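You operate a simulated robot arm through the tools that you are given. There is no shell and no other tool. Be economical: measure what you need, move in short steps, check, and stop when the job is done.

You are at the controls of a simulated two-armed robot. One attempt, no reset.

## Task
Vacuum off, nozzle on its mat, brake on, then carry the blue tray to the grey table with both hands.
Fine: the orange knob is the brake; both bricks stay on the tray; it goes on the table's top. Set down upright: nozzle.
Where things are to end (x, y in the base frame): tray within 60 mm of [790, -1450].

The check looks at the end state, three seconds after you hand in, the way a careful person would. Anything else that was tipped, shoved, dropped, spilled or broken makes it a failure.

## Robot
Two 7-joint arms with two-finger parallel grippers on one trunk, on a base that drives. Base frame: it is fixed to the floor where the robot stands at the start and does not move with it; the origin is under the middle of the robot, x ahead of it, y to its left, z up; the surface under the hand at the start is at about z = 840. Lengths are in mm, angles in degrees, forces in N, time in s.
The left shoulder is at the start at [70, 130, 1187], the right one opposite. With the tool pointing down near the work surface each hand reaches from about 180 to 500 mm from the robot's upright axis, wherever it stands, measured 20 degrees to its own side. Places, roughly: cart [700, -200, 400]; grey mat on the cart [400, 100, 800]; orange knob [300, 200, 700]; suction dial [700, 0, 1200]; top of the grey table [800, -1500, 800]; vacuum switch [600, 0, 1200]. Payload 1.57 kg a hand.
The tool frame of a hand sits at the grasp point between the pads (the TCP): z along the fingers, y along the line on which they close. The tips reach 30 mm beyond it. Largest opening 80 mm; finger width 17, thickness 12; the body of the gripper, 40 by 82 mm, starts 80 mm behind the TCP.
Orientation is told as [roll, pitch, yaw] about the base's x, y, z axes, in that order, counted from this pose: with the fingers straight down and closing along the base's y, the tool's x points along the base's -x, its y along +y and its z along -z.

## Interface
- The arms move only by the tool play_rows. It takes "left_increments", "right_increments" or both (then of equal length, played together; a hand with none holds still); each is text: rows parted by semicolons, each of 7 numbers parted by spaces: the shift along the base's x, y, z in units of 25 mm (1.0 is 25 mm), then the turn, a rotation vector about the base's x, y, z in units of 8 degrees (1.0 is 8 degrees), then the finger opening in mm, from 0 to 80. In form: dx dy dz rx ry rz jaw; .... A call has 1 to 10 rows; each row shifts and turns the commanded pose from where the row before left it. A call with a number of a shift or a turn outside -1 to 1 is refused whole. A row lasts 0.2 s, in which the tool goes at most 50 mm and 8.6 degrees; a call with a longer step from one row to the next is refused whole, and so is a gripper value outside its range. Where a pose cannot be reached the arm comes as near as it can. A force on the tool above 90 N (or 10 N above the force at the start of the call, whichever is more), or a blocked arm, ends the call early, and 0.2 s more pass. The fingers move at their own pace (about 108 mm/s each) and stop on an object; they squeeze with about 40 N. The grip force told is the motor's: it shows also when the fingers shut on nothing. Time passes only in rows, and 0.2 s behind the last, so rows that do not move let the fingers close. It gives the time, the measured TCP pose, the force on the tool (base axes), the opening and the grip force at its end, in the units of the frame above (readings bear some noise), with the torque about the TCP (base axes, N m) and any sound that the robot's microphone picked up, and new pictures: "pictures" is both (left out), scene, wrist or none (wrist: the cameras of the hands that moved).
- Cameras (640 x 400 px; columns grow to the right, rows downward): "scene" is now at [129.5, -10.7, 1408.4]; the picture's right is [-0.07, -1.00, 0.00], its down [-0.76, 0.06, -0.65] and it looks along [0.65, -0.05, -0.76] (base axes); focal length 226 px, centre (320, 200). "left" rides on the left gripper at [72, 7, -122] in its tool frame; the picture's right is [-0.09, 1.00, 0.00], its down [-0.84, -0.08, -0.54] and it looks along [-0.54, -0.05, 0.84] (tool axes); focal length 238 px, centre (320, 200). "right" rides on the right gripper at [72, -7, -122] in its tool frame; the picture's right is [0.09, 1.00, 0.00], its down [-0.84, 0.08, -0.54] and it looks along [-0.54, 0.05, 0.84] (tool axes); focal length 238 px, centre (320, 200). There is no depth. A picture from a camera that has moved, and an enlarged one, comes with that camera's place and axes in the base frame and with its lens. The place of the scene camera against the robot may be out by one fixed shift of up to 18 mm in any direction.
- move_column(by): slides the trunk up (or, below 0, down) by that many mm; the arms and the scene camera ride with it, the base frame stays. It gives what a move gives, with no picture.
- roll_base(legs): drives the robot by 1 to 6 legs, each [ahead, left, turn to the left] in mm, mm and degrees, along the robot's own axes; the way and the turn of a leg run together, so that a leg with both is an arc; at most 1500 mm and 180 degrees a leg. The arms and the cameras ride along, it lands a little off, and it stops where it bumps. It gives what a move gives, and a new picture of the scene camera.
- turn_head(pan, tilt): turns the head with the scene camera to pan (to the left, within 86 degrees either way) and tilt (down, from -29 to 69), counted from straight ahead of the robot. It gives what a move gives, and a new picture of the scene camera.
- zoom(camera, box): a new picture of the part [left, top, right, bottom] of that camera's present view, enlarged. The clock stands still meanwhile.
- hand_in(): hands the job in; it is judged then, once.

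Work in short steps. Places have to be worked out from the pictures, the camera data and where the tool is seen: move nearer, look again, correct. Check each grasp and each placing, and mend what went wrong. You have 120 turns and 260 pictures in all, those below and enlarged ones among them. Open the grippers and draw the arms clear of the work before you hand the job in, unless the task says otherwise; then end with one line.

The tools are called after "Request:" as a command line: name --argument value ..., lists and objects as JSON in quotes. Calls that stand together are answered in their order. play_rows: Moves the arms, as the interface text tells. Its arguments: {"type":"object","properties":{"left_increments":{"type":"string"},"right_increments":{"type":"string"},"pictures":{"type":"string","enum":["both","scene","wrist","none"]}},"required":[]} The other tools are called the same way: move_column (by) slides the trunk up or down; roll_base (legs) drives the base; turn_head (pan, tilt) turns the head that bears the scene camera; zoom (camera, box) takes an enlarged picture of a part of a camera's view; hand_in () hands the job in.

At the start:

```text
time: 0.0
left_eef_pos: [411.3, 194.6, 1149.4]
left_orientation: [-0.1, 0.0, -0.1]
left_force: [0.5, 0.2, 0.5]
left_wrist_torque: [-0.02, 0.01, 0.02]
left_width: 80.2
left_grasp_force: 0.2
right_eef_pos: [406.4, -190.4, 1149.7]
right_orientation: [0.0, 0.0, 0.0]
right_force: [0.1, 0.9, 0.2]
right_wrist_torque: [0.02, 0.0, 0.01]
right_width: 80.0
right_grasp_force: 0.1
trunk travel left (down, up): [-825.0, 115.0]
robot x, y, heading: [0.7, -0.9, 0.3]
head pan, tilt: [-4.2, 49.7]
```

scene: 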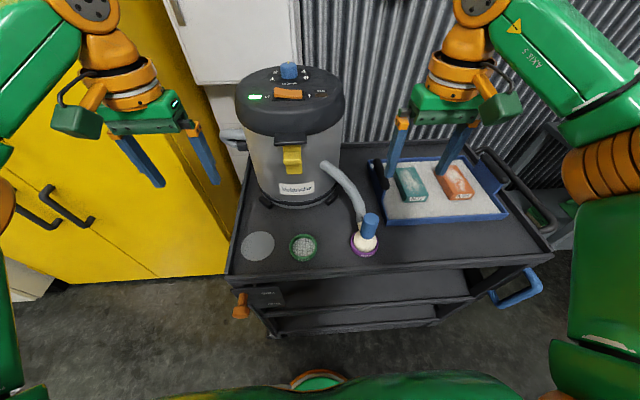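
right: 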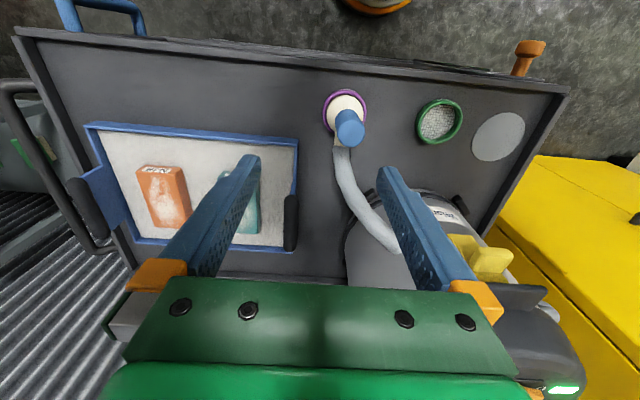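
left: 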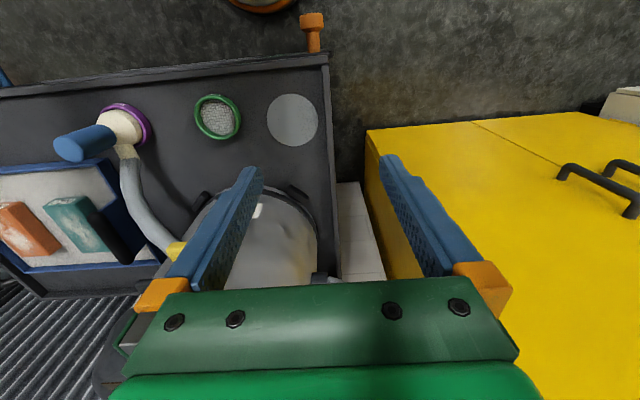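

The scene shows the vacuum with an orange switch and blue dial on top, the nozzle on a purple ring, a grey round mat, the orange knob at the cart's edge. I zoom in to see details.

Request:
zoom --camera "scene" --box '[220, 50, 360, 137]'

Request:
zoom --camera "scene" --box '[220, 200, 420, 325]'

Request:
zoom --camera "scene" --box '[360, 130, 560, 255]'

```text
4.57 times, centred on (290, 94) of scene
camera zoom: at [129.5, -10.7, 1408.4], right [-0.07, -1.0, 0.0], down [-0.76, 0.06, -0.65], along [0.65, -0.05, -0.76], focal length 1033 px, centre (457, 687)
```

zoom: 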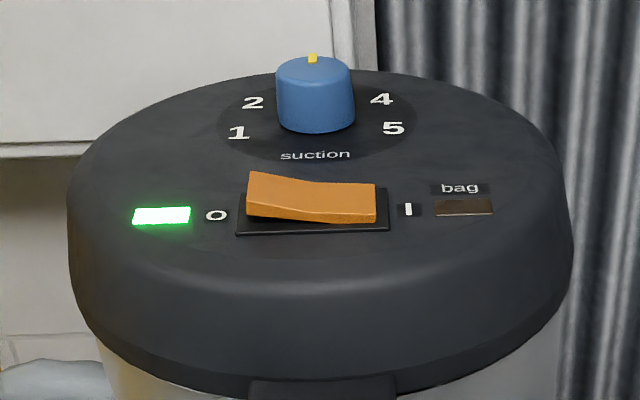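

```text
3.20 times, centred on (320, 262) of scene
camera zoom: at [129.5, -10.7, 1408.4], right [-0.07, -1.0, 0.0], down [-0.76, 0.06, -0.65], along [0.65, -0.05, -0.76], focal length 723 px, centre (320, 0)
```

zoom: 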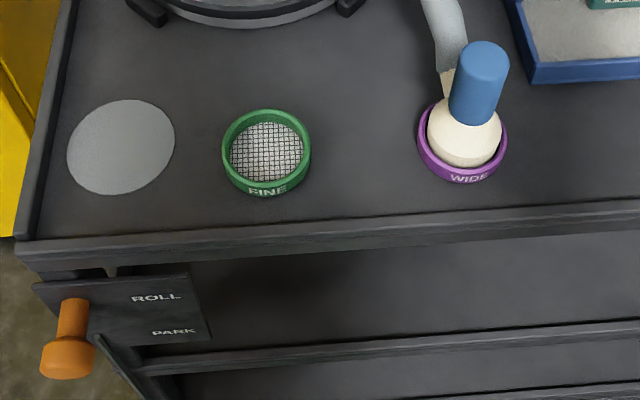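

```text
3.20 times, centred on (460, 192) of scene
camera zoom: at [129.5, -10.7, 1408.4], right [-0.07, -1.0, 0.0], down [-0.76, 0.06, -0.65], along [0.65, -0.05, -0.76], focal length 723 px, centre (-128, 224)
```

zoom: 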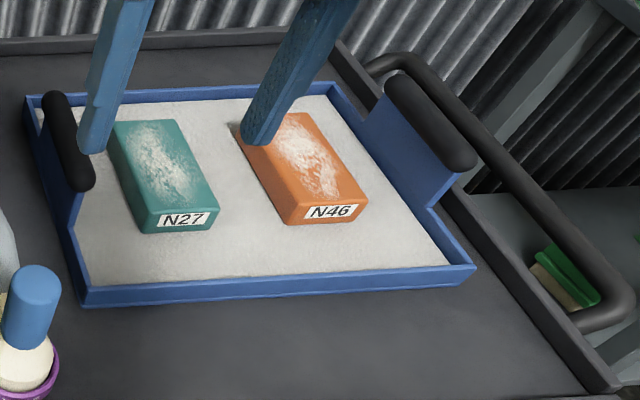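

The LED is green, so the vacuum is on. The rocker's raised end is the O end, on the +y side at about [592, 40, 1205]. I raise the trunk for reach and then look from above with the left wrist camera.

Request:
move_column --by 100

Request:
play_rows --left_increments "0 0 1 0 0 0 0;0 0 1 0 0 0 0;0 -1 1 0 0 0 0;0 -1 1 0 0 0 0;0 -1 1 0 0 0 0;1 -1 0 0 0 0 0;1 -1 0 0 0 0 0" --pictures "both"

```text
time: 1.3
left_eef_pos: [410.3, 194.6, 1249.6]
left_orientation: [0.1, 0.0, 0.1]
left_force: [-0.5, -1.1, 0.3]
left_wrist_torque: [0.01, 0.0, 0.02]
left_width: 80.0
left_grasp_force: 0.1
right_eef_pos: [405.1, -189.2, 1250.2]
right_orientation: [0.1, 0.0, 0.0]
right_force: [0.8, 0.0, -0.5]
right_wrist_torque: [0.0, 0.01, -0.01]
right_width: 80.1
right_grasp_force: 0.2
trunk travel left (down, up): [-925.0, 15.0]
robot x, y, heading: [-0.4, 0.2, -0.0]
head pan, tilt: [-4.2, 49.7]
```

```text
time: 2.9
left_eef_pos: [394.2, 83.0, 1328.1]
left_orientation: [0.0, -0.1, 0.2]
left_force: [0.8, -0.5, 0.8]
left_wrist_torque: [0.04, -0.01, 0.03]
left_width: 0.0
left_grasp_force: 21.3
left hand out of reach, approached as far as the arm can: row 4, 5, 6, 7
right_eef_pos: [407.1, -192.1, 1249.2]
right_orientation: [0.1, 0.0, 0.0]
right_force: [-0.3, 0.0, 0.3]
right_wrist_torque: [-0.01, 0.01, -0.02]
right_width: 80.1
right_grasp_force: 0.1
trunk travel left (down, up): [-925.0, 15.0]
robot x, y, heading: [-0.7, -0.9, 0.0]
head pan, tilt: [-4.2, 49.7]
camera scene: at [130.6, -12.8, 1508.3], right [-0.07, -1.0, 0.0], down [-0.76, 0.06, -0.65], along [0.65, -0.05, -0.76], focal length 226 px, centre (320, 200)
camera left: at [321.3, 89.8, 1450.8], right [0.09, 1.0, 0.0], down [0.84, -0.08, 0.54], along [0.54, -0.05, -0.84], focal length 238 px, centre (320, 200)
```

scene: 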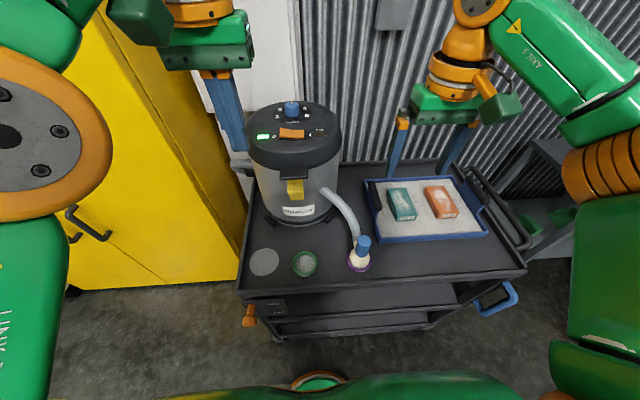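
left: 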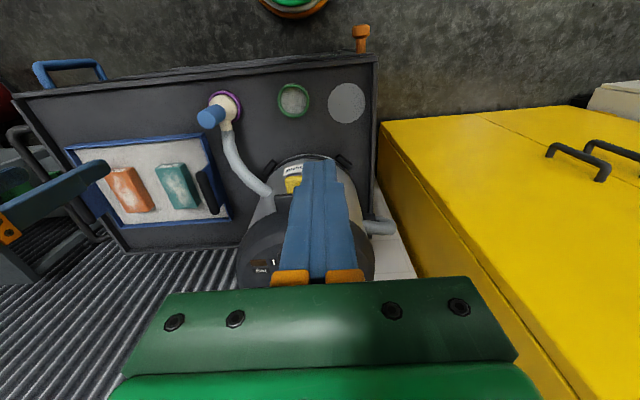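

The straight-down hand is at its reach limit up here. I pitch the fingers forward and see how far it can go.

Request:
play_rows --left_increments "0 0 0 0 -1 0 0;0 0 0 0 -1 0 0;0 0 0 0 -1 0 0;0 0 0 0 -1 0 0;0 0 0 0 -1 0 0;0 0 0 0 -1 0 0" --pictures "none"

Request:
zoom --camera "scene" --box '[230, 90, 360, 171]'

Request:
zoom --camera "scene" --box '[230, 220, 390, 320]'

```text
time: 4.3
left_eef_pos: [391.8, 85.7, 1330.0]
left_orientation: [-0.2, -48.1, 0.2]
left_force: [-0.9, -0.3, -0.8]
left_wrist_torque: [-0.01, 0.01, 0.01]
left_width: 0.0
left_grasp_force: 21.5
right_eef_pos: [404.9, -190.5, 1250.0]
right_orientation: [-0.1, 0.1, 0.0]
right_force: [0.6, -0.3, 0.0]
right_wrist_torque: [-0.03, 0.01, -0.01]
right_width: 80.1
right_grasp_force: 0.1
trunk travel left (down, up): [-925.0, 15.0]
robot x, y, heading: [0.8, -0.4, -0.1]
head pan, tilt: [-4.2, 49.7]
```

```text
4.92 times, centred on (295, 130) of scene
camera zoom: at [129.1, -10.7, 1508.5], right [-0.07, -1.0, 0.0], down [-0.76, 0.06, -0.65], along [0.65, -0.05, -0.76], focal length 1113 px, centre (443, 542)
```

zoom: 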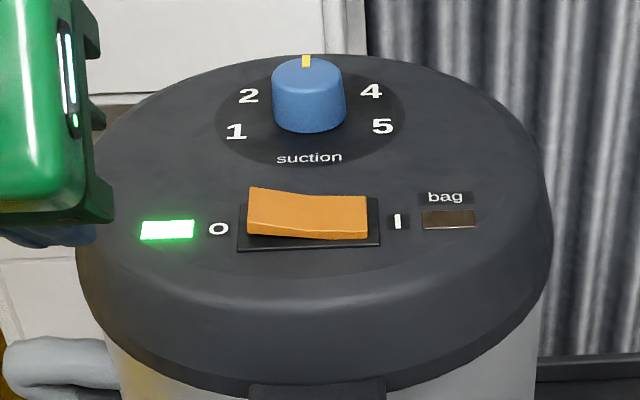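

```text
4.00 times, centred on (310, 270) of scene
camera zoom: at [129.1, -10.7, 1508.5], right [-0.07, -1.0, 0.0], down [-0.76, 0.06, -0.65], along [0.65, -0.05, -0.76], focal length 904 px, centre (360, -80)
```

zoom: 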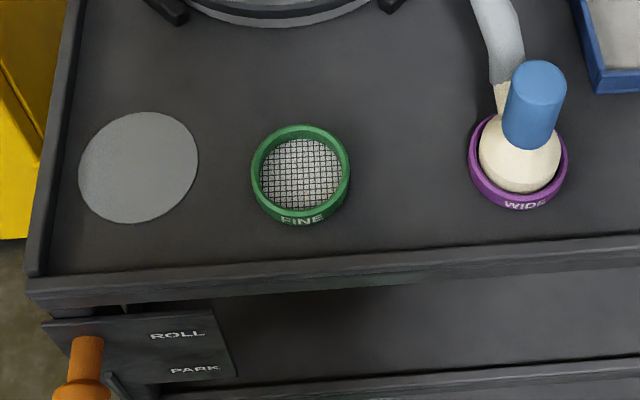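

Triangulating from the two trunk heights puts the rocker at about x 606–645, y −16..55, and its raised O end near [624, 44, 1193]. I move the closed left fingers above it.

Request:
play_rows --left_increments "1 -0.4 0 0 0 0 0;1 -0.4 0 0 0 0 0;1 -0.4 0 0 0 0 0;1 -0.4 0 0 0 0 0;1 0 0 0 0 0 0;1 0 -0.6 0 0 0 0;1 0 -0.6 0 0 0 0;0.7 0 -0.5 0 0 0 0" --pictures "both"

```text
time: 6.1
left_eef_pos: [585.1, 46.3, 1287.9]
left_orientation: [0.0, -47.9, 0.0]
left_force: [1.0, 0.5, 0.1]
left_wrist_torque: [0.01, -0.05, 0.01]
left_width: 0.4
left_grasp_force: 21.5
right_eef_pos: [407.0, -191.0, 1249.5]
right_orientation: [0.1, -0.1, 0.0]
right_force: [-0.4, -0.1, 0.1]
right_wrist_torque: [-0.03, -0.01, 0.02]
right_width: 80.0
right_grasp_force: 0.0
trunk travel left (down, up): [-925.0, 15.0]
robot x, y, heading: [-0.4, 0.9, 0.1]
head pan, tilt: [-4.2, 49.7]
camera scene: at [130.4, -11.6, 1508.4], right [-0.07, -1.0, 0.0], down [-0.76, 0.06, -0.65], along [0.65, -0.05, -0.76], focal length 226 px, centre (320, 200)
camera left: at [446.0, 52.1, 1316.0], right [0.06, 1.0, 0.07], down [0.16, -0.08, 0.98], along [0.99, -0.05, -0.16], focal length 238 px, centre (320, 200)
```

scene: 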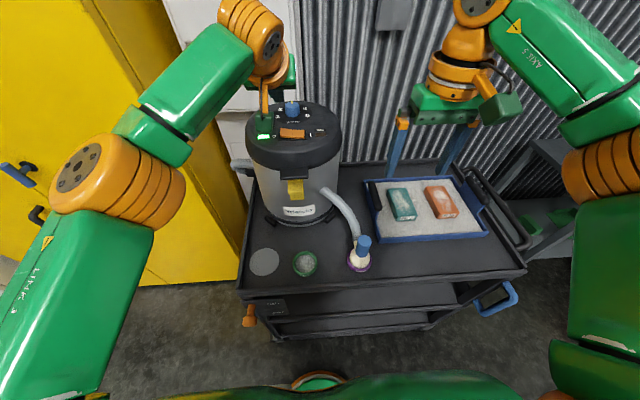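
left: 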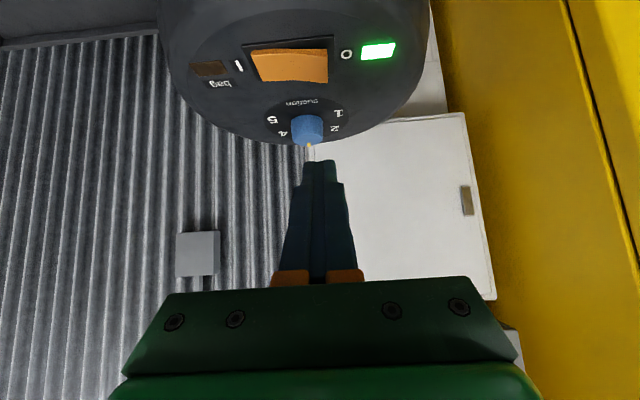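

The arm reaches fine. I zoom in to calibrate the scene camera against the known fingertip.

Request:
zoom --camera "scene" --box '[230, 60, 360, 141]'

Request:
zoom --camera "left" --box '[220, 10, 420, 135]'

```text
4.92 times, centred on (295, 100) of scene
camera zoom: at [130.4, -11.6, 1508.4], right [-0.07, -1.0, 0.0], down [-0.76, 0.06, -0.65], along [0.65, -0.05, -0.76], focal length 1113 px, centre (443, 690)
```

zoom: 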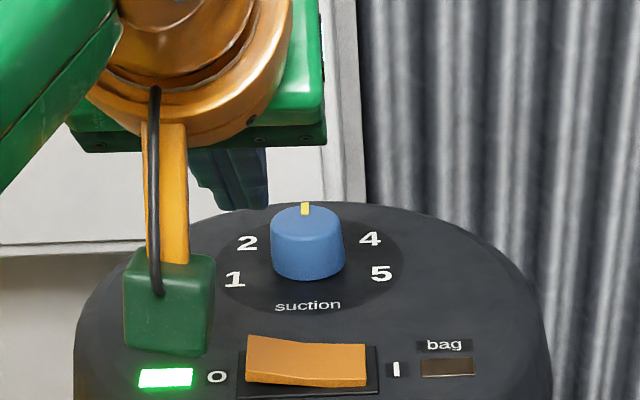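

```text
3.20 times, centred on (320, 72) of left
camera zoom: at [446.0, 52.1, 1316.0], right [0.06, 1.0, 0.07], down [0.16, -0.08, 0.98], along [0.99, -0.05, -0.16], focal length 763 px, centre (320, 608)
```

zoom: 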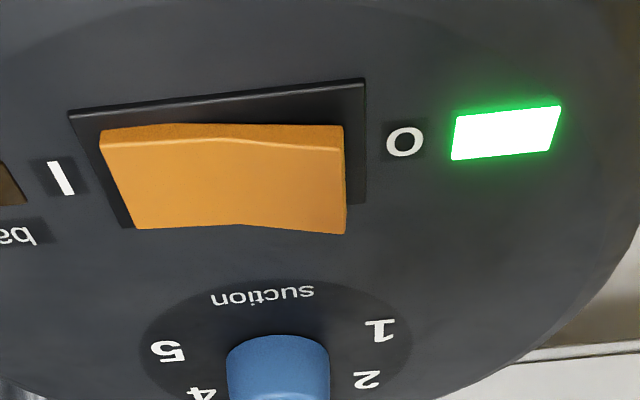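

Correcting with the fingertip, the rocker's O end is at about x 593–625, y 57, z 1188. I lower the fingertip onto [606, 48] in steps.

Request:
play_rows --left_increments "0.2 0.1 -1 0 0 0 0;0 0 -1 0 0 0 0;0 0 -0.5 0 0 0 0;0 0 0 0 0 0 0" --pictures "wrist"

Request:
zoom --camera "scene" --box '[230, 80, 360, 161]'

```text
time: 7.1
left_eef_pos: [589.5, 47.9, 1224.1]
left_orientation: [-0.2, -48.1, 0.1]
left_force: [-0.7, -0.5, 0.9]
left_wrist_torque: [-0.01, 0.02, 0.02]
left_width: 0.1
left_grasp_force: 21.3
right_eef_pos: [405.5, -189.8, 1250.1]
right_orientation: [0.0, 0.0, 0.0]
right_force: [0.3, -0.3, 0.0]
right_wrist_torque: [-0.01, -0.03, 0.03]
right_width: 80.1
right_grasp_force: 0.2
trunk travel left (down, up): [-925.0, 15.0]
robot x, y, heading: [2.2, 2.2, -0.0]
head pan, tilt: [-4.2, 49.7]
camera left: at [450.1, 55.0, 1252.8], right [0.06, 1.0, 0.07], down [0.16, -0.08, 0.98], along [0.99, -0.05, -0.16], focal length 238 px, centre (320, 200)
```

left: 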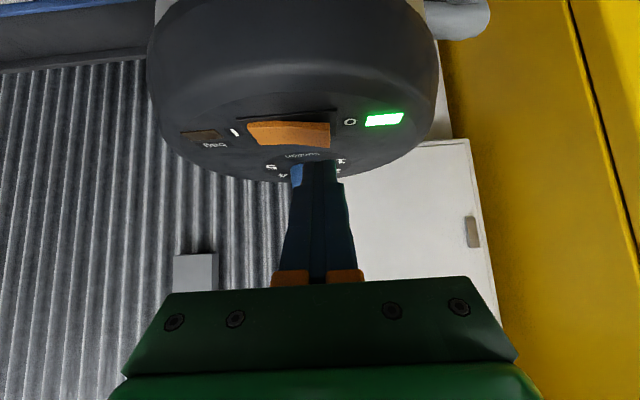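

```text
4.92 times, centred on (295, 120) of scene
camera zoom: at [129.1, -10.9, 1508.5], right [-0.07, -1.0, 0.0], down [-0.76, 0.06, -0.65], along [0.65, -0.05, -0.76], focal length 1113 px, centre (443, 591)
```

zoom: 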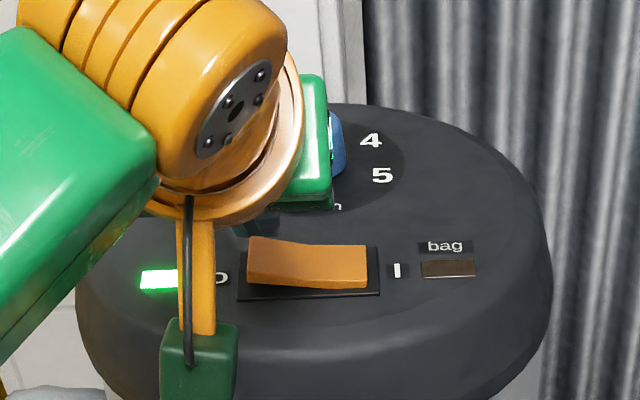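

Request:
zoom --camera "left" --box '[230, 80, 430, 205]'

```text
3.20 times, centred on (330, 142) of left
camera zoom: at [450.1, 55.0, 1252.8], right [0.06, 1.0, 0.07], down [0.16, -0.08, 0.98], along [0.99, -0.05, -0.16], focal length 763 px, centre (288, 384)
```

zoom: 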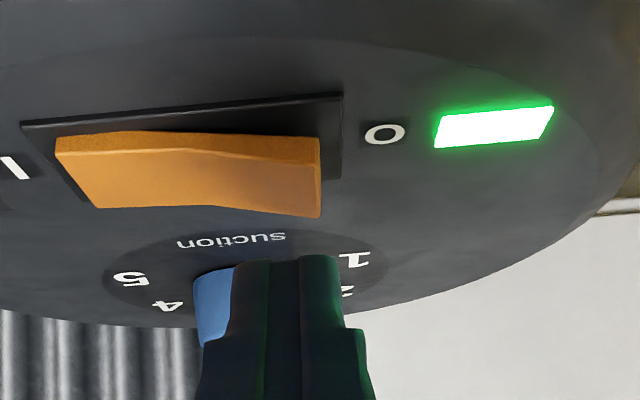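

A second wrist view puts the O end's top nearer [627, 55, 1173]. I shift forward 14 mm, then press down in small steps.

Request:
play_rows --left_increments "0.55 0 0 0 0 0 0;0 0 -0.6 0 0 0 0;0 0 -0.3 0 0 0 0;0 0 -0.3 0 0 0 0;0 0 -0.2 0 0 0 0" --pictures "wrist"

```text
time: 8.3
left_eef_pos: [603.3, 47.7, 1198.1]
left_orientation: [-0.3, -49.0, 0.1]
left_force: [20.2, 2.4, 43.7]
left_wrist_torque: [-0.25, -1.27, 0.2]
left_width: 0.1
left_grasp_force: 20.9
right_eef_pos: [404.9, -190.0, 1251.6]
right_orientation: [0.0, -0.2, 0.0]
right_force: [-0.6, 0.0, 0.5]
right_wrist_torque: [0.0, 0.0, 0.01]
right_width: 79.8
right_grasp_force: 0.1
trunk travel left (down, up): [-925.0, 15.0]
robot x, y, heading: [3.0, -2.2, -0.2]
head pan, tilt: [-4.2, 49.7]
camera left: at [462.8, 54.9, 1223.7], right [0.06, 1.0, 0.07], down [0.14, -0.07, 0.99], along [0.99, -0.05, -0.14], focal length 238 px, centre (320, 200)
```

left: 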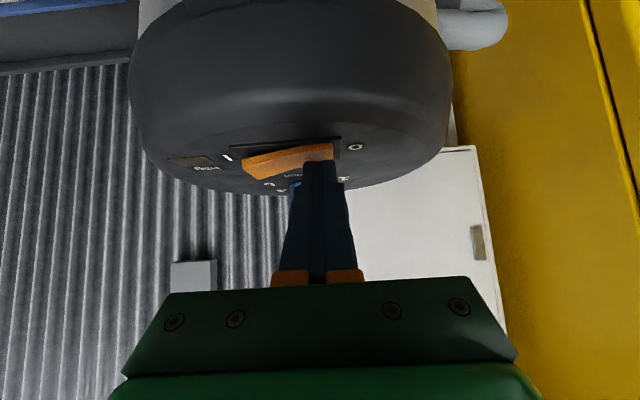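

The rocker has tipped toward O and the LED is dark. I lift off and verify.

Request:
play_rows --left_increments "0 0 1 0 0 0 0;0 0 1 0 0 0 0;-1 0 1 0 0 0 0;-1 0 1 0 0 0 0;-1 0 1 0 0 0 0;-1 0 0.5 0 0 0 0;-1 0 0 0 0 0 0;-1 0 0 0 0 0 0;-1 0.5 0 0 0 0 0;-1 0.5 0 0 0 0 0" --pictures "none"

Request:
zoom --camera "scene" --box '[220, 80, 380, 180]'

```text
time: 10.5
left_eef_pos: [401.8, 74.6, 1328.8]
left_orientation: [-0.2, -48.0, 0.2]
left_force: [-0.8, -0.1, -0.1]
left_wrist_torque: [-0.03, -0.01, 0.04]
left_width: 0.1
left_grasp_force: 21.3
right_eef_pos: [404.2, -189.7, 1249.2]
right_orientation: [0.0, -0.1, 0.0]
right_force: [-0.1, 0.2, 0.2]
right_wrist_torque: [-0.06, -0.02, -0.03]
right_width: 80.0
right_grasp_force: 0.0
trunk travel left (down, up): [-925.0, 15.0]
robot x, y, heading: [2.0, -0.3, -0.3]
head pan, tilt: [-4.2, 49.7]
```

```text
4.00 times, centred on (300, 130) of scene
camera zoom: at [128.1, -9.3, 1508.6], right [-0.07, -1.0, 0.0], down [-0.76, 0.05, -0.65], along [0.65, -0.05, -0.76], focal length 904 px, centre (400, 480)
```

zoom: 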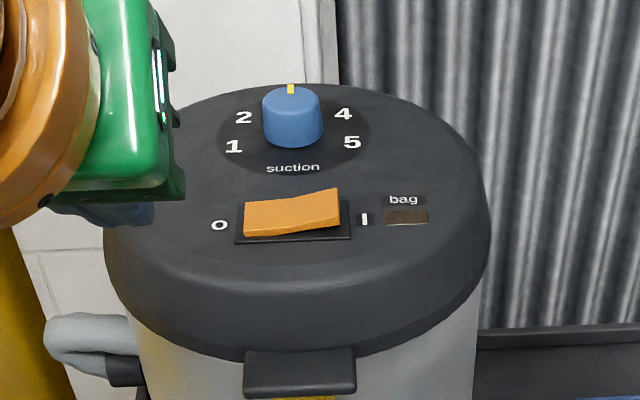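

The vacuum is off: the rocker is at O and the LED is dark. Next is the nozzle, which stands near [406, −152], with the mat near [445, 144]. I shift the robot about 130 mm to the right so the left hand covers both, lower the trunk and put the left hand tool-down again.

Request:
roll_base --legs '[[0, -130, 0]]'

Request:
play_rows --left_increments "0 0 0 0 1 0 80;0 0 0 0 1 0 80;0 0 0 0 1 0 80;0 0 0 0 1 0 80;0 0 0 0 1 0 80;0 0 0 0 1 0 80" --pictures "none"

Request:
move_column --by -100

Request:
play_rows --left_increments "-1 0 0 0 0 0 80;0 -1 -1 0 0 0 80;0 -0.5 -1 0 0 0 80" --pictures "both"

```text
time: 11.8
left_eef_pos: [402.5, -51.3, 1327.9]
left_orientation: [-0.5, -48.0, 0.4]
left_force: [0.1, 0.2, -0.9]
left_wrist_torque: [0.01, -0.01, -0.03]
left_width: 0.0
left_grasp_force: 21.1
right_eef_pos: [405.0, -315.1, 1251.6]
right_orientation: [-0.2, 0.0, 0.0]
right_force: [-0.8, 0.3, -1.0]
right_wrist_torque: [-0.03, -0.04, 0.01]
right_width: 79.9
right_grasp_force: 0.2
trunk travel left (down, up): [-925.0, 15.0]
robot x, y, heading: [-2.9, -130.3, 0.1]
head pan, tilt: [-4.2, 49.7]
camera scene: at [129.3, -134.9, 1508.5], right [-0.07, -1.0, 0.0], down [-0.76, 0.05, -0.65], along [0.65, -0.05, -0.76], focal length 226 px, centre (320, 200)
```

scene: 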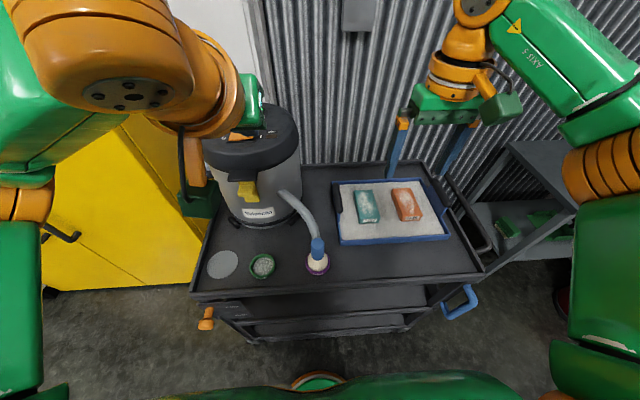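

```text
time: 13.2
left_eef_pos: [396.0, -60.2, 1324.1]
left_orientation: [0.6, -1.4, -0.4]
left_force: [-0.2, 0.8, 0.0]
left_wrist_torque: [0.0, -0.01, 0.03]
left_width: 80.1
left_grasp_force: 0.1
left hand out of reach, approached as far as the arm can: row 6
right_eef_pos: [406.8, -321.5, 1250.2]
right_orientation: [0.1, 0.0, 0.0]
right_force: [0.0, 0.2, 0.1]
right_wrist_torque: [0.04, -0.01, -0.05]
right_width: 80.1
right_grasp_force: 0.1
trunk travel left (down, up): [-925.0, 15.0]
robot x, y, heading: [-0.3, -129.5, 0.2]
head pan, tilt: [-4.2, 49.7]
```

```text
time: 14.6
left_eef_pos: [395.4, -58.1, 1223.0]
left_orientation: [0.6, -1.4, -0.3]
left_force: [0.4, -0.4, -0.1]
left_wrist_torque: [-0.01, 0.01, -0.03]
left_width: 79.9
left_grasp_force: 0.1
right_eef_pos: [405.8, -320.8, 1149.3]
right_orientation: [0.0, 0.0, 0.0]
right_force: [-0.4, 0.0, -0.6]
right_wrist_torque: [0.0, -0.02, 0.0]
right_width: 79.9
right_grasp_force: 0.0
trunk travel left (down, up): [-825.0, 115.0]
robot x, y, heading: [-2.2, -128.4, -0.2]
head pan, tilt: [-4.2, 49.7]
```

```text
time: 15.3
left_eef_pos: [372.9, -94.8, 1173.3]
left_orientation: [0.5, -1.3, -0.2]
left_force: [0.3, 0.1, -0.3]
left_wrist_torque: [0.04, 0.01, 0.02]
left_width: 80.1
left_grasp_force: 0.1
right_eef_pos: [407.1, -320.3, 1148.8]
right_orientation: [0.1, 0.2, 0.0]
right_force: [0.6, -0.2, 0.1]
right_wrist_torque: [0.0, -0.01, -0.01]
right_width: 79.7
right_grasp_force: 0.1
trunk travel left (down, up): [-825.0, 115.0]
robot x, y, heading: [1.3, -131.7, 0.0]
head pan, tilt: [-4.2, 49.7]
camera scene: at [131.3, -142.3, 1408.3], right [-0.07, -1.0, 0.0], down [-0.76, 0.06, -0.65], along [0.64, -0.05, -0.76], focal length 226 px, centre (320, 200)
camera left: at [298.5, -89.7, 1294.3], right [0.1, 1.0, 0.01], down [0.82, -0.09, 0.56], along [0.56, -0.04, -0.83], focal length 238 px, centre (320, 200)
```

scene: 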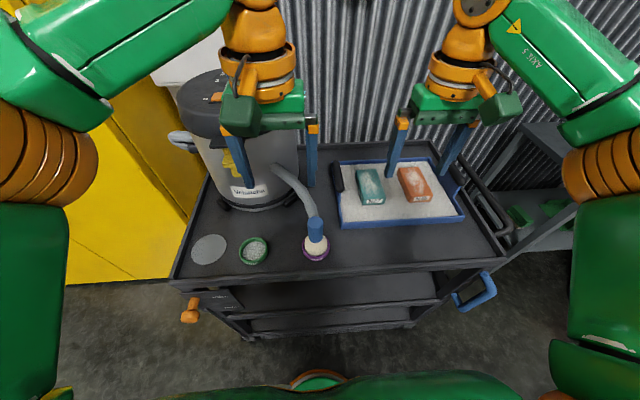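
left: 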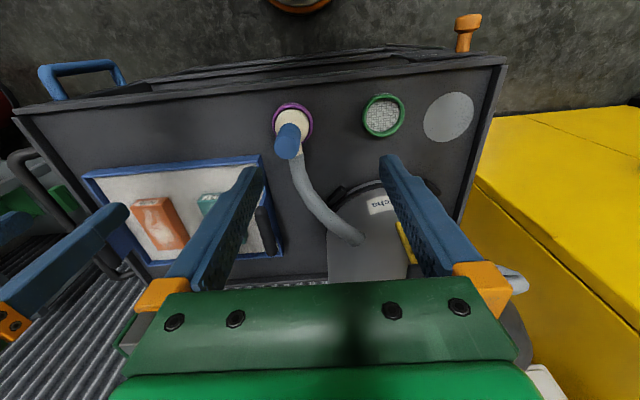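

Request:
zoom --camera "left" --box '[240, 80, 500, 242]'

Request:
zoom --camera "scene" --box '[170, 170, 370, 295]'

```text
2.46 times, centred on (370, 161) of left
camera zoom: at [298.5, -89.7, 1294.3], right [0.1, 1.0, 0.01], down [0.82, -0.09, 0.56], along [0.56, -0.04, -0.83], focal length 587 px, centre (197, 296)
```

zoom: 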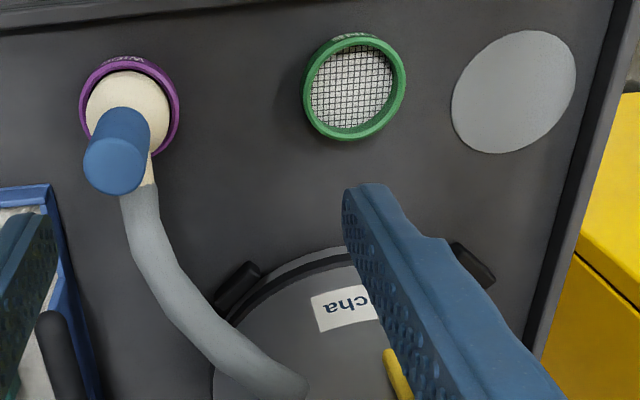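

```text
3.20 times, centred on (270, 232) of scene
camera zoom: at [131.3, -142.3, 1408.3], right [-0.07, -1.0, 0.0], down [-0.76, 0.06, -0.65], along [0.64, -0.05, -0.76], focal length 723 px, centre (480, 96)
```

zoom: 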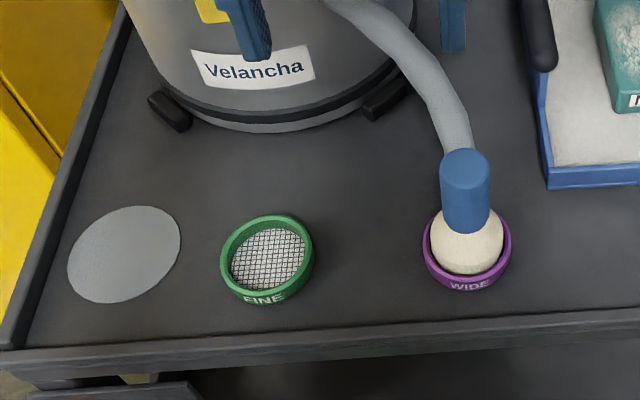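

The nozzle's handle is about 37 mm thick, centred near [427, −147] with its top at about z 958. The mat centre is near [445, 146]. I move the left hand above the handle.

Request:
play_rows --left_increments "0.31 -0.3 -0.93 0 0.16 0 60;0.31 -0.3 -0.93 0 0 0 60;0.31 -0.3 -0.93 0 0 0 60;0.31 -0.3 -0.93 0 0 0 60;0.31 -0.3 -0.93 0 0 0 60;0.31 -0.3 -0.93 0 0 0 60;0.31 -0.3 -0.93 0 0 0 60;0 0 0 0 0 0 60" --pictures "both"

```text
time: 17.1
left_eef_pos: [425.3, -147.2, 1013.3]
left_orientation: [0.5, 0.0, -0.2]
left_force: [-0.6, 0.0, -0.3]
left_wrist_torque: [0.0, 0.02, 0.05]
left_width: 60.0
left_grasp_force: 0.1
right_eef_pos: [405.0, -320.1, 1149.2]
right_orientation: [-0.1, 0.1, 0.0]
right_force: [0.1, 0.8, 0.4]
right_wrist_torque: [-0.01, 0.0, -0.05]
right_width: 80.1
right_grasp_force: 0.1
trunk travel left (down, up): [-825.0, 115.0]
robot x, y, heading: [-2.8, -132.7, 0.2]
head pan, tilt: [-4.2, 49.7]
camera scene: at [129.4, -141.1, 1408.4], right [-0.07, -1.0, 0.0], down [-0.76, 0.06, -0.65], along [0.65, -0.05, -0.76], focal length 226 px, centre (320, 200)
camera left: at [352.6, -141.3, 1134.2], right [0.1, 1.0, 0.01], down [0.84, -0.09, 0.54], along [0.54, -0.04, -0.84], focal length 238 px, centre (320, 200)
```

scene: 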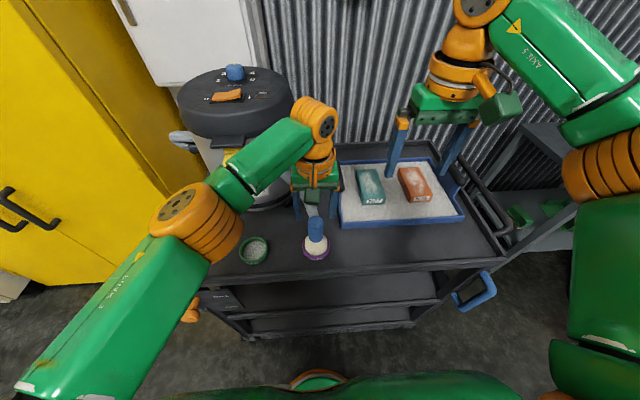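
left: 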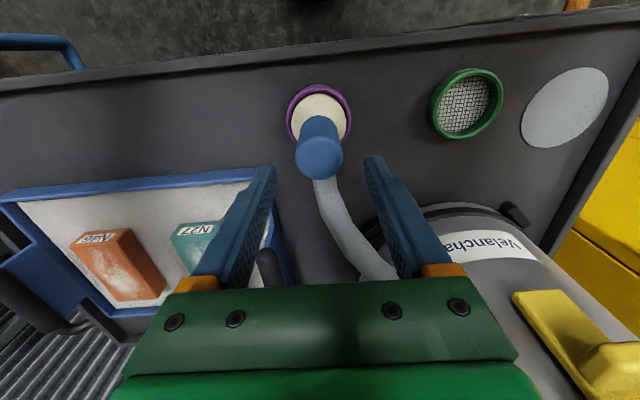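

The handle lies between the fingers at [428, −147]. I lower to z 935 and close.

Request:
play_rows --left_increments "0.1 0 -1 0 0 0 60;0 0 -1 0 0 0 60;0 0 -1 0 0 0 60;0 0 -0.1 0 0 0 60;0 0 0 0 0 0 60" --pictures "wrist"

Request:
zoom --camera "scene" --box '[260, 170, 380, 270]'

```text
time: 18.4
left_eef_pos: [427.5, -148.2, 934.4]
left_orientation: [0.5, 0.0, -0.2]
left_force: [-0.1, -0.2, 1.0]
left_wrist_torque: [-0.01, -0.02, 0.01]
left_width: 59.9
left_grasp_force: 0.0
right_eef_pos: [405.3, -321.8, 1149.6]
right_orientation: [0.0, 0.0, 0.0]
right_force: [0.3, 0.6, -1.0]
right_wrist_torque: [0.0, 0.02, 0.01]
right_width: 80.1
right_grasp_force: 0.1
trunk travel left (down, up): [-825.0, 115.0]
robot x, y, heading: [-4.9, -128.1, 0.1]
head pan, tilt: [-4.2, 49.7]
camera left: at [355.4, -142.5, 1056.0], right [0.1, 1.0, 0.01], down [0.84, -0.09, 0.54], along [0.54, -0.04, -0.84], focal length 238 px, centre (320, 200)
```

left: 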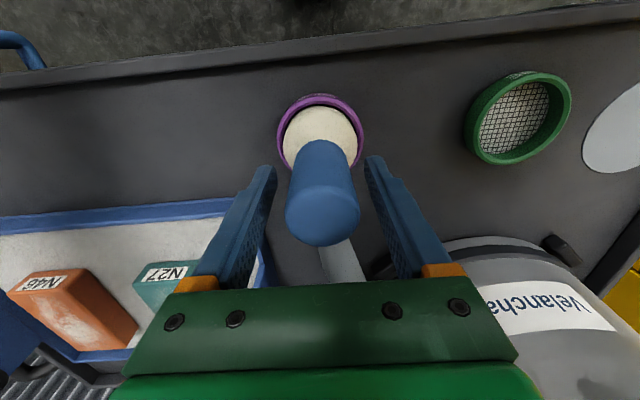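

```text
4.00 times, centred on (320, 220) of scene
camera zoom: at [129.4, -141.2, 1408.4], right [-0.07, -1.0, 0.0], down [-0.76, 0.06, -0.65], along [0.65, -0.05, -0.76], focal length 904 px, centre (320, 120)
```

zoom: 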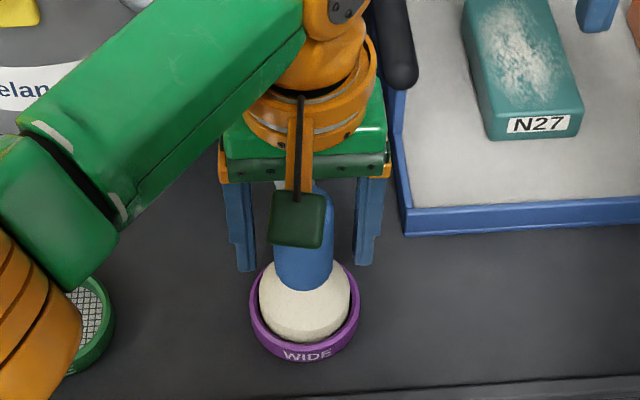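

The fingers straddle the handle well. I close and then lift a little.

Request:
play_rows --left_increments "0 0 0 0 0 0 20;0 0 0 0 0 0 20;0 0 0 0 0 0 20;0 0 0.4 0 0 0 20;0 0 0.8 0 0 0 20;0 0 0.8 0 0 0 20" --pictures "both"

```text
time: 19.8
left_eef_pos: [429.6, -147.1, 983.9]
left_orientation: [0.7, 0.1, -0.2]
left_force: [0.2, 0.2, -2.7]
left_wrist_torque: [-0.03, 0.04, 0.0]
left_width: 36.1
left_grasp_force: 40.4
right_eef_pos: [405.0, -320.8, 1150.6]
right_orientation: [-0.1, 0.0, 0.0]
right_force: [0.7, -0.4, -0.6]
right_wrist_torque: [-0.02, -0.01, 0.0]
right_width: 80.2
right_grasp_force: 0.1
trunk travel left (down, up): [-825.0, 115.0]
robot x, y, heading: [-0.3, -130.2, 0.1]
head pan, tilt: [-4.2, 49.7]
camera scene: at [129.7, -141.4, 1408.4], right [-0.07, -1.0, 0.0], down [-0.76, 0.06, -0.65], along [0.65, -0.05, -0.76], focal length 226 px, centre (320, 200)
camera left: at [356.0, -141.9, 1106.4], right [0.1, 1.0, 0.01], down [0.84, -0.09, 0.54], along [0.54, -0.04, -0.84], focal length 238 px, centre (320, 200)
```

scene: 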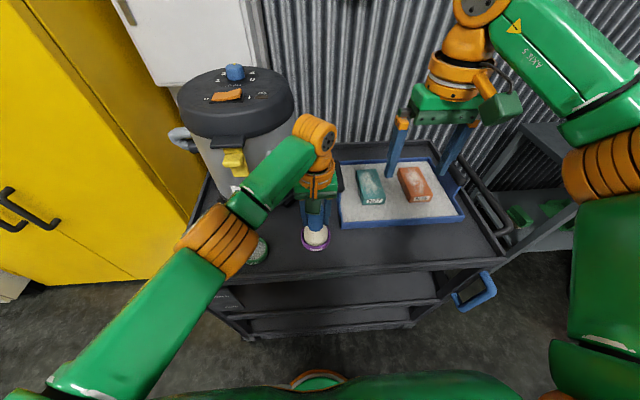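
left: 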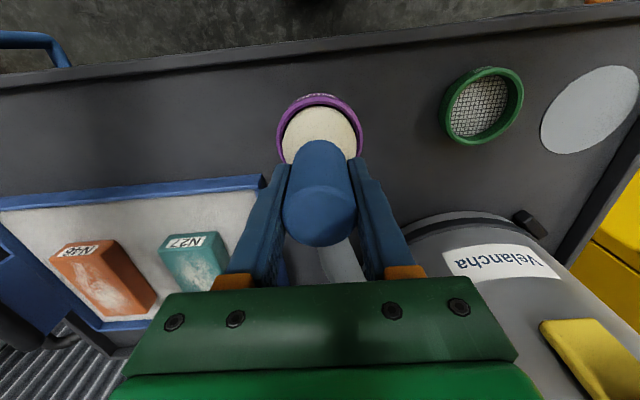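

The purple ring lifted with the bell, so it's part of the nozzle, which is now about 50 mm up. I carry it toward the mat, over the FINE ring.

Request:
play_rows --left_increments "0 0.5 0.4 0 0 0 20;0 1 0 0 0 0 20;0 1 0 0 0 0 20;0 1 0 0 0 0 20;0 1 0 0 0 0 20;0.1 1 0 0 0 0 20" --pictures "both"

```text
time: 21.1
left_eef_pos: [429.5, -9.4, 993.3]
left_orientation: [0.5, 0.0, -0.2]
left_force: [-0.4, 0.8, -1.5]
left_wrist_torque: [-0.01, 0.0, -0.01]
left_width: 36.1
left_grasp_force: 40.4
right_eef_pos: [405.7, -320.3, 1150.1]
right_orientation: [0.0, 0.0, 0.0]
right_force: [-0.3, 0.1, 0.8]
right_wrist_torque: [-0.01, 0.04, 0.02]
right_width: 80.0
right_grasp_force: 0.2
trunk travel left (down, up): [-825.0, 115.0]
robot x, y, heading: [1.2, -130.8, 0.3]
head pan, tilt: [-4.2, 49.7]
camera scene: at [130.0, -139.7, 1408.4], right [-0.07, -1.0, 0.0], down [-0.76, 0.05, -0.65], along [0.65, -0.05, -0.76], focal length 226 px, centre (320, 200)
camera left: at [357.4, -3.3, 1114.7], right [0.1, 1.0, 0.01], down [0.84, -0.09, 0.54], along [0.54, -0.04, -0.84], focal length 238 px, centre (320, 200)
```

scene: 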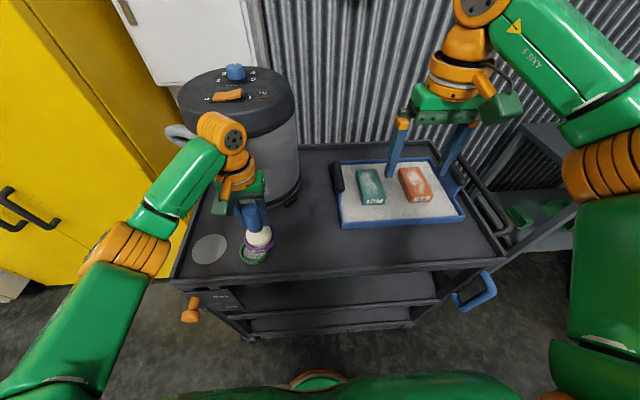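
left: 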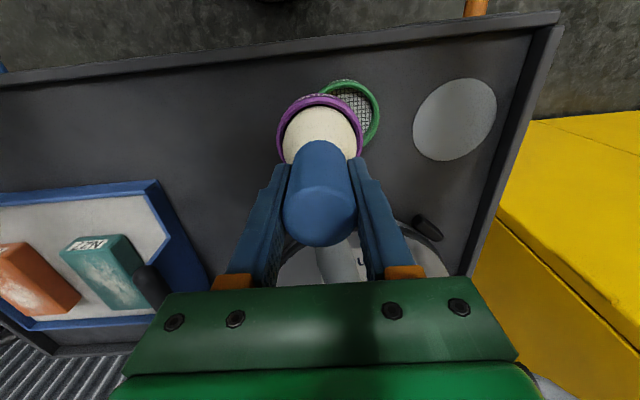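

The mat centre re-measures at [442, 147]. I move above it.

Request:
play_rows --left_increments "0.1 1 0 0 0 0 20;0.1 1 0 0 0 0 20;0.1 1 0 0 0 0 20;0.1 1 0 0 0 0 20;0.05 1 0 0 0 0 20;0 1 0 0 0 0 20;0 0.26 0 0 0 0 20;0 0 -1 0 0 0 20" --pictures "both"

```text
time: 22.9
left_eef_pos: [441.4, 146.3, 967.8]
left_orientation: [0.6, 0.1, -0.2]
left_force: [-0.3, -0.1, -2.0]
left_wrist_torque: [0.02, 0.01, 0.03]
left_width: 36.0
left_grasp_force: 39.8
right_eef_pos: [406.3, -321.2, 1149.4]
right_orientation: [0.1, 0.0, 0.0]
right_force: [-0.3, -0.3, 0.3]
right_wrist_torque: [0.02, 0.01, -0.02]
right_width: 79.9
right_grasp_force: 0.2
trunk travel left (down, up): [-825.0, 115.0]
robot x, y, heading: [0.4, -131.0, -0.3]
head pan, tilt: [-4.2, 49.7]
camera scene: at [130.5, -140.7, 1408.3], right [-0.07, -1.0, 0.0], down [-0.76, 0.06, -0.65], along [0.65, -0.05, -0.76], focal length 226 px, centre (320, 200)
camera left: at [368.7, 152.2, 1090.5], right [0.1, 1.0, 0.01], down [0.84, -0.09, 0.54], along [0.54, -0.04, -0.84], focal length 238 px, centre (320, 200)
```

scene: 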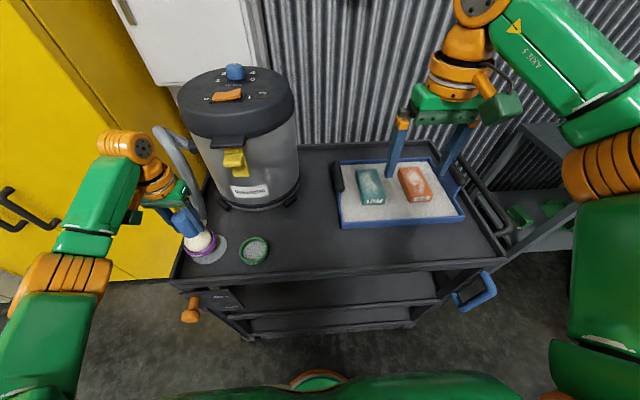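
left: 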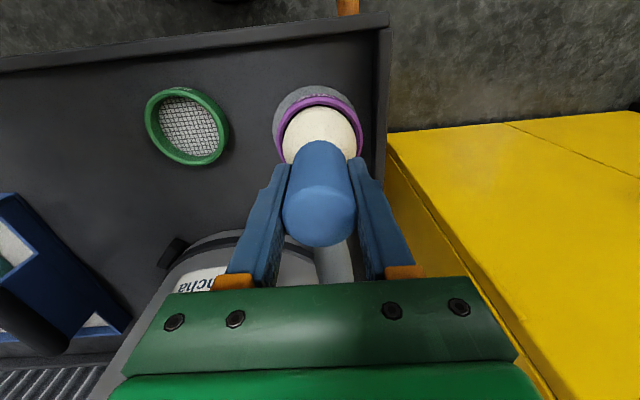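

The mat is centred under the nozzle at about [446, 147]. I nudge 4 mm forward and lower gently.

Request:
play_rows --left_increments "0.18 0 -0.5 0 0 0 20;0 0 -0.4 0 0 0 20;0 0 -0.2 0 0 0 20;0 0 -0.08 0 0 0 20;0 0 0 0 0 0 20" --pictures "wrist"

Request:
zoom --camera "scene" --box '[130, 180, 290, 280]'

```text
time: 24.1
left_eef_pos: [446.3, 146.2, 938.7]
left_orientation: [0.5, -0.1, -0.2]
left_force: [-0.8, 0.5, -1.7]
left_wrist_torque: [0.0, -0.05, 0.0]
left_width: 36.2
left_grasp_force: 40.1
right_eef_pos: [406.2, -319.6, 1150.3]
right_orientation: [-0.1, 0.0, -0.1]
right_force: [0.7, -1.0, -0.4]
right_wrist_torque: [-0.02, 0.04, -0.02]
right_width: 80.1
right_grasp_force: 0.1
trunk travel left (down, up): [-825.0, 115.0]
robot x, y, heading: [0.9, -132.5, -0.0]
head pan, tilt: [-4.2, 49.7]
camera left: at [373.4, 152.6, 1061.7], right [0.1, 1.0, 0.01], down [0.84, -0.09, 0.54], along [0.54, -0.04, -0.84], focal length 238 px, centre (320, 200)
```

left: 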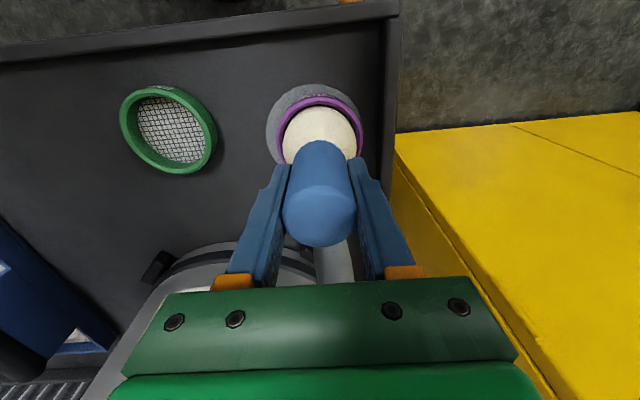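

```text
4.00 times, centred on (210, 230) of scene
camera zoom: at [130.1, -140.8, 1408.4], right [-0.07, -1.0, 0.0], down [-0.76, 0.06, -0.65], along [0.65, -0.05, -0.76], focal length 904 px, centre (760, 80)
```

zoom: 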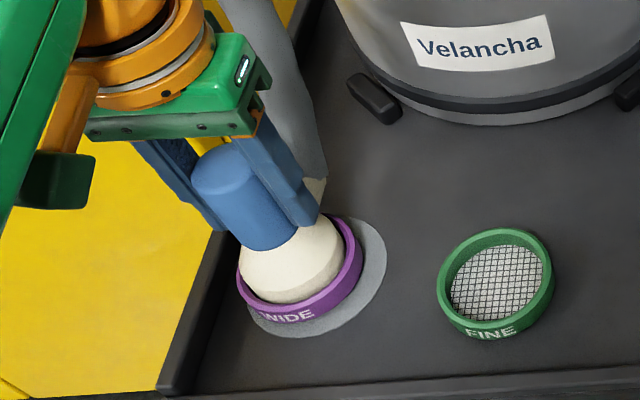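

The ring sits a few mm to the left of the mat's middle, so I shift −4 mm in y and lower to contact.

Request:
play_rows --left_increments "-0.05 -0.17 0 0 0 0 20;0 0 -0.08 0 0 0 20;0 0 -0.08 0 0 0 20;0 0 0 0 0 0 20" --pictures "wrist"

```text
time: 25.1
left_eef_pos: [444.9, 141.5, 934.2]
left_orientation: [0.4, -0.1, -0.2]
left_force: [-0.5, 0.0, -2.2]
left_wrist_torque: [-0.01, 0.01, 0.0]
left_width: 36.2
left_grasp_force: 39.9
right_eef_pos: [406.3, -321.8, 1150.0]
right_orientation: [0.0, 0.1, 0.0]
right_force: [-0.2, -0.1, -0.2]
right_wrist_torque: [0.01, -0.02, 0.02]
right_width: 80.0
right_grasp_force: 0.0
trunk travel left (down, up): [-825.0, 115.0]
robot x, y, heading: [-0.1, -130.6, -0.0]
head pan, tilt: [-4.2, 49.7]
camera left: at [372.2, 147.9, 1057.6], right [0.1, 1.0, 0.01], down [0.84, -0.09, 0.54], along [0.54, -0.04, -0.84], focal length 238 px, centre (320, 200)
```

left: 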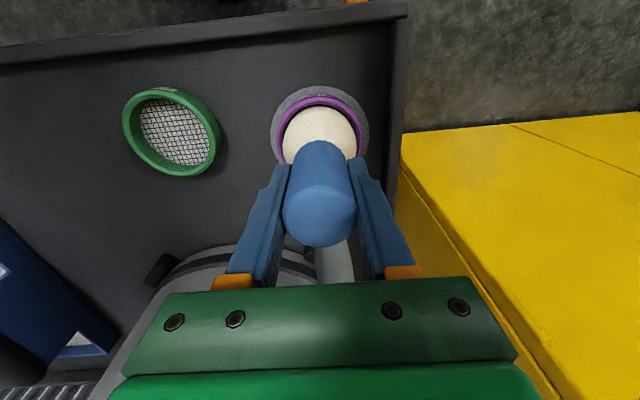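

It's centred but not touching yet. I keep lowering in 1–2 mm steps.

Request:
play_rows --left_increments "0 0 -0.07 0 0 0 20;0 0 -0.07 0 0 0 20;0 0 0 0 0 0 20" --pictures "none"

```text
time: 25.9
left_eef_pos: [443.5, 141.7, 933.3]
left_orientation: [0.6, -0.1, -0.2]
left_force: [1.3, 0.2, 9.0]
left_wrist_torque: [-0.06, -0.03, -0.02]
left_width: 36.0
left_grasp_force: 40.6
right_eef_pos: [405.0, -321.7, 1150.7]
right_orientation: [0.1, -0.1, 0.1]
right_force: [-0.4, -0.3, -0.4]
right_wrist_torque: [0.0, 0.01, 0.02]
right_width: 80.0
right_grasp_force: 0.0
trunk travel left (down, up): [-825.0, 115.0]
robot x, y, heading: [-1.7, -133.1, -0.1]
head pan, tilt: [-4.2, 49.7]
heard: snap
```

I got contact at 9 N and heard a snap, so I look before releasing.

Request:
zoom --camera "scene" --box '[130, 180, 290, 280]'

Request:
zoom --camera "left" --box '[100, 60, 420, 260]'

Request:
zoom --camera "scene" --box '[100, 50, 360, 212]'

```text
4.00 times, centred on (210, 230) of scene
camera zoom: at [127.7, -142.0, 1408.7], right [-0.07, -1.0, 0.0], down [-0.76, 0.06, -0.65], along [0.65, -0.05, -0.76], focal length 904 px, centre (760, 80)
```

zoom: 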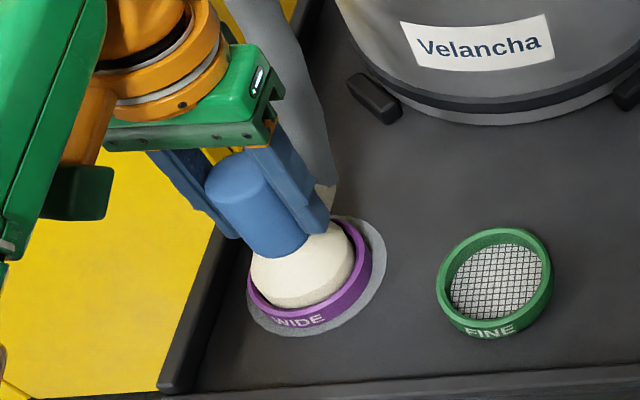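

```text
2.00 times, centred on (260, 160) of left
camera zoom: at [370.5, 147.3, 1055.1], right [0.1, 1.0, 0.01], down [0.84, -0.09, 0.54], along [0.54, -0.04, -0.84], focal length 477 px, centre (440, 280)
```

zoom: 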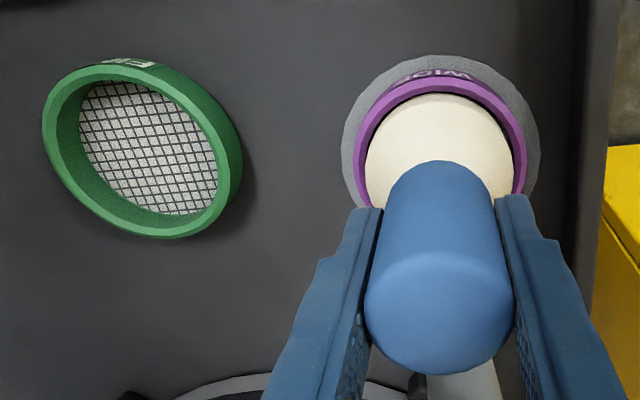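

```text
2.46 times, centred on (230, 131) of scene
camera zoom: at [127.7, -142.0, 1408.7], right [-0.07, -1.0, 0.0], down [-0.76, 0.06, -0.65], along [0.65, -0.05, -0.76], focal length 556 px, centre (542, 370)
```

zoom: 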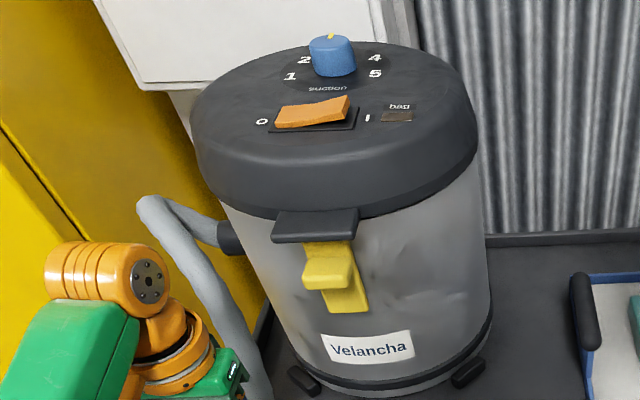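

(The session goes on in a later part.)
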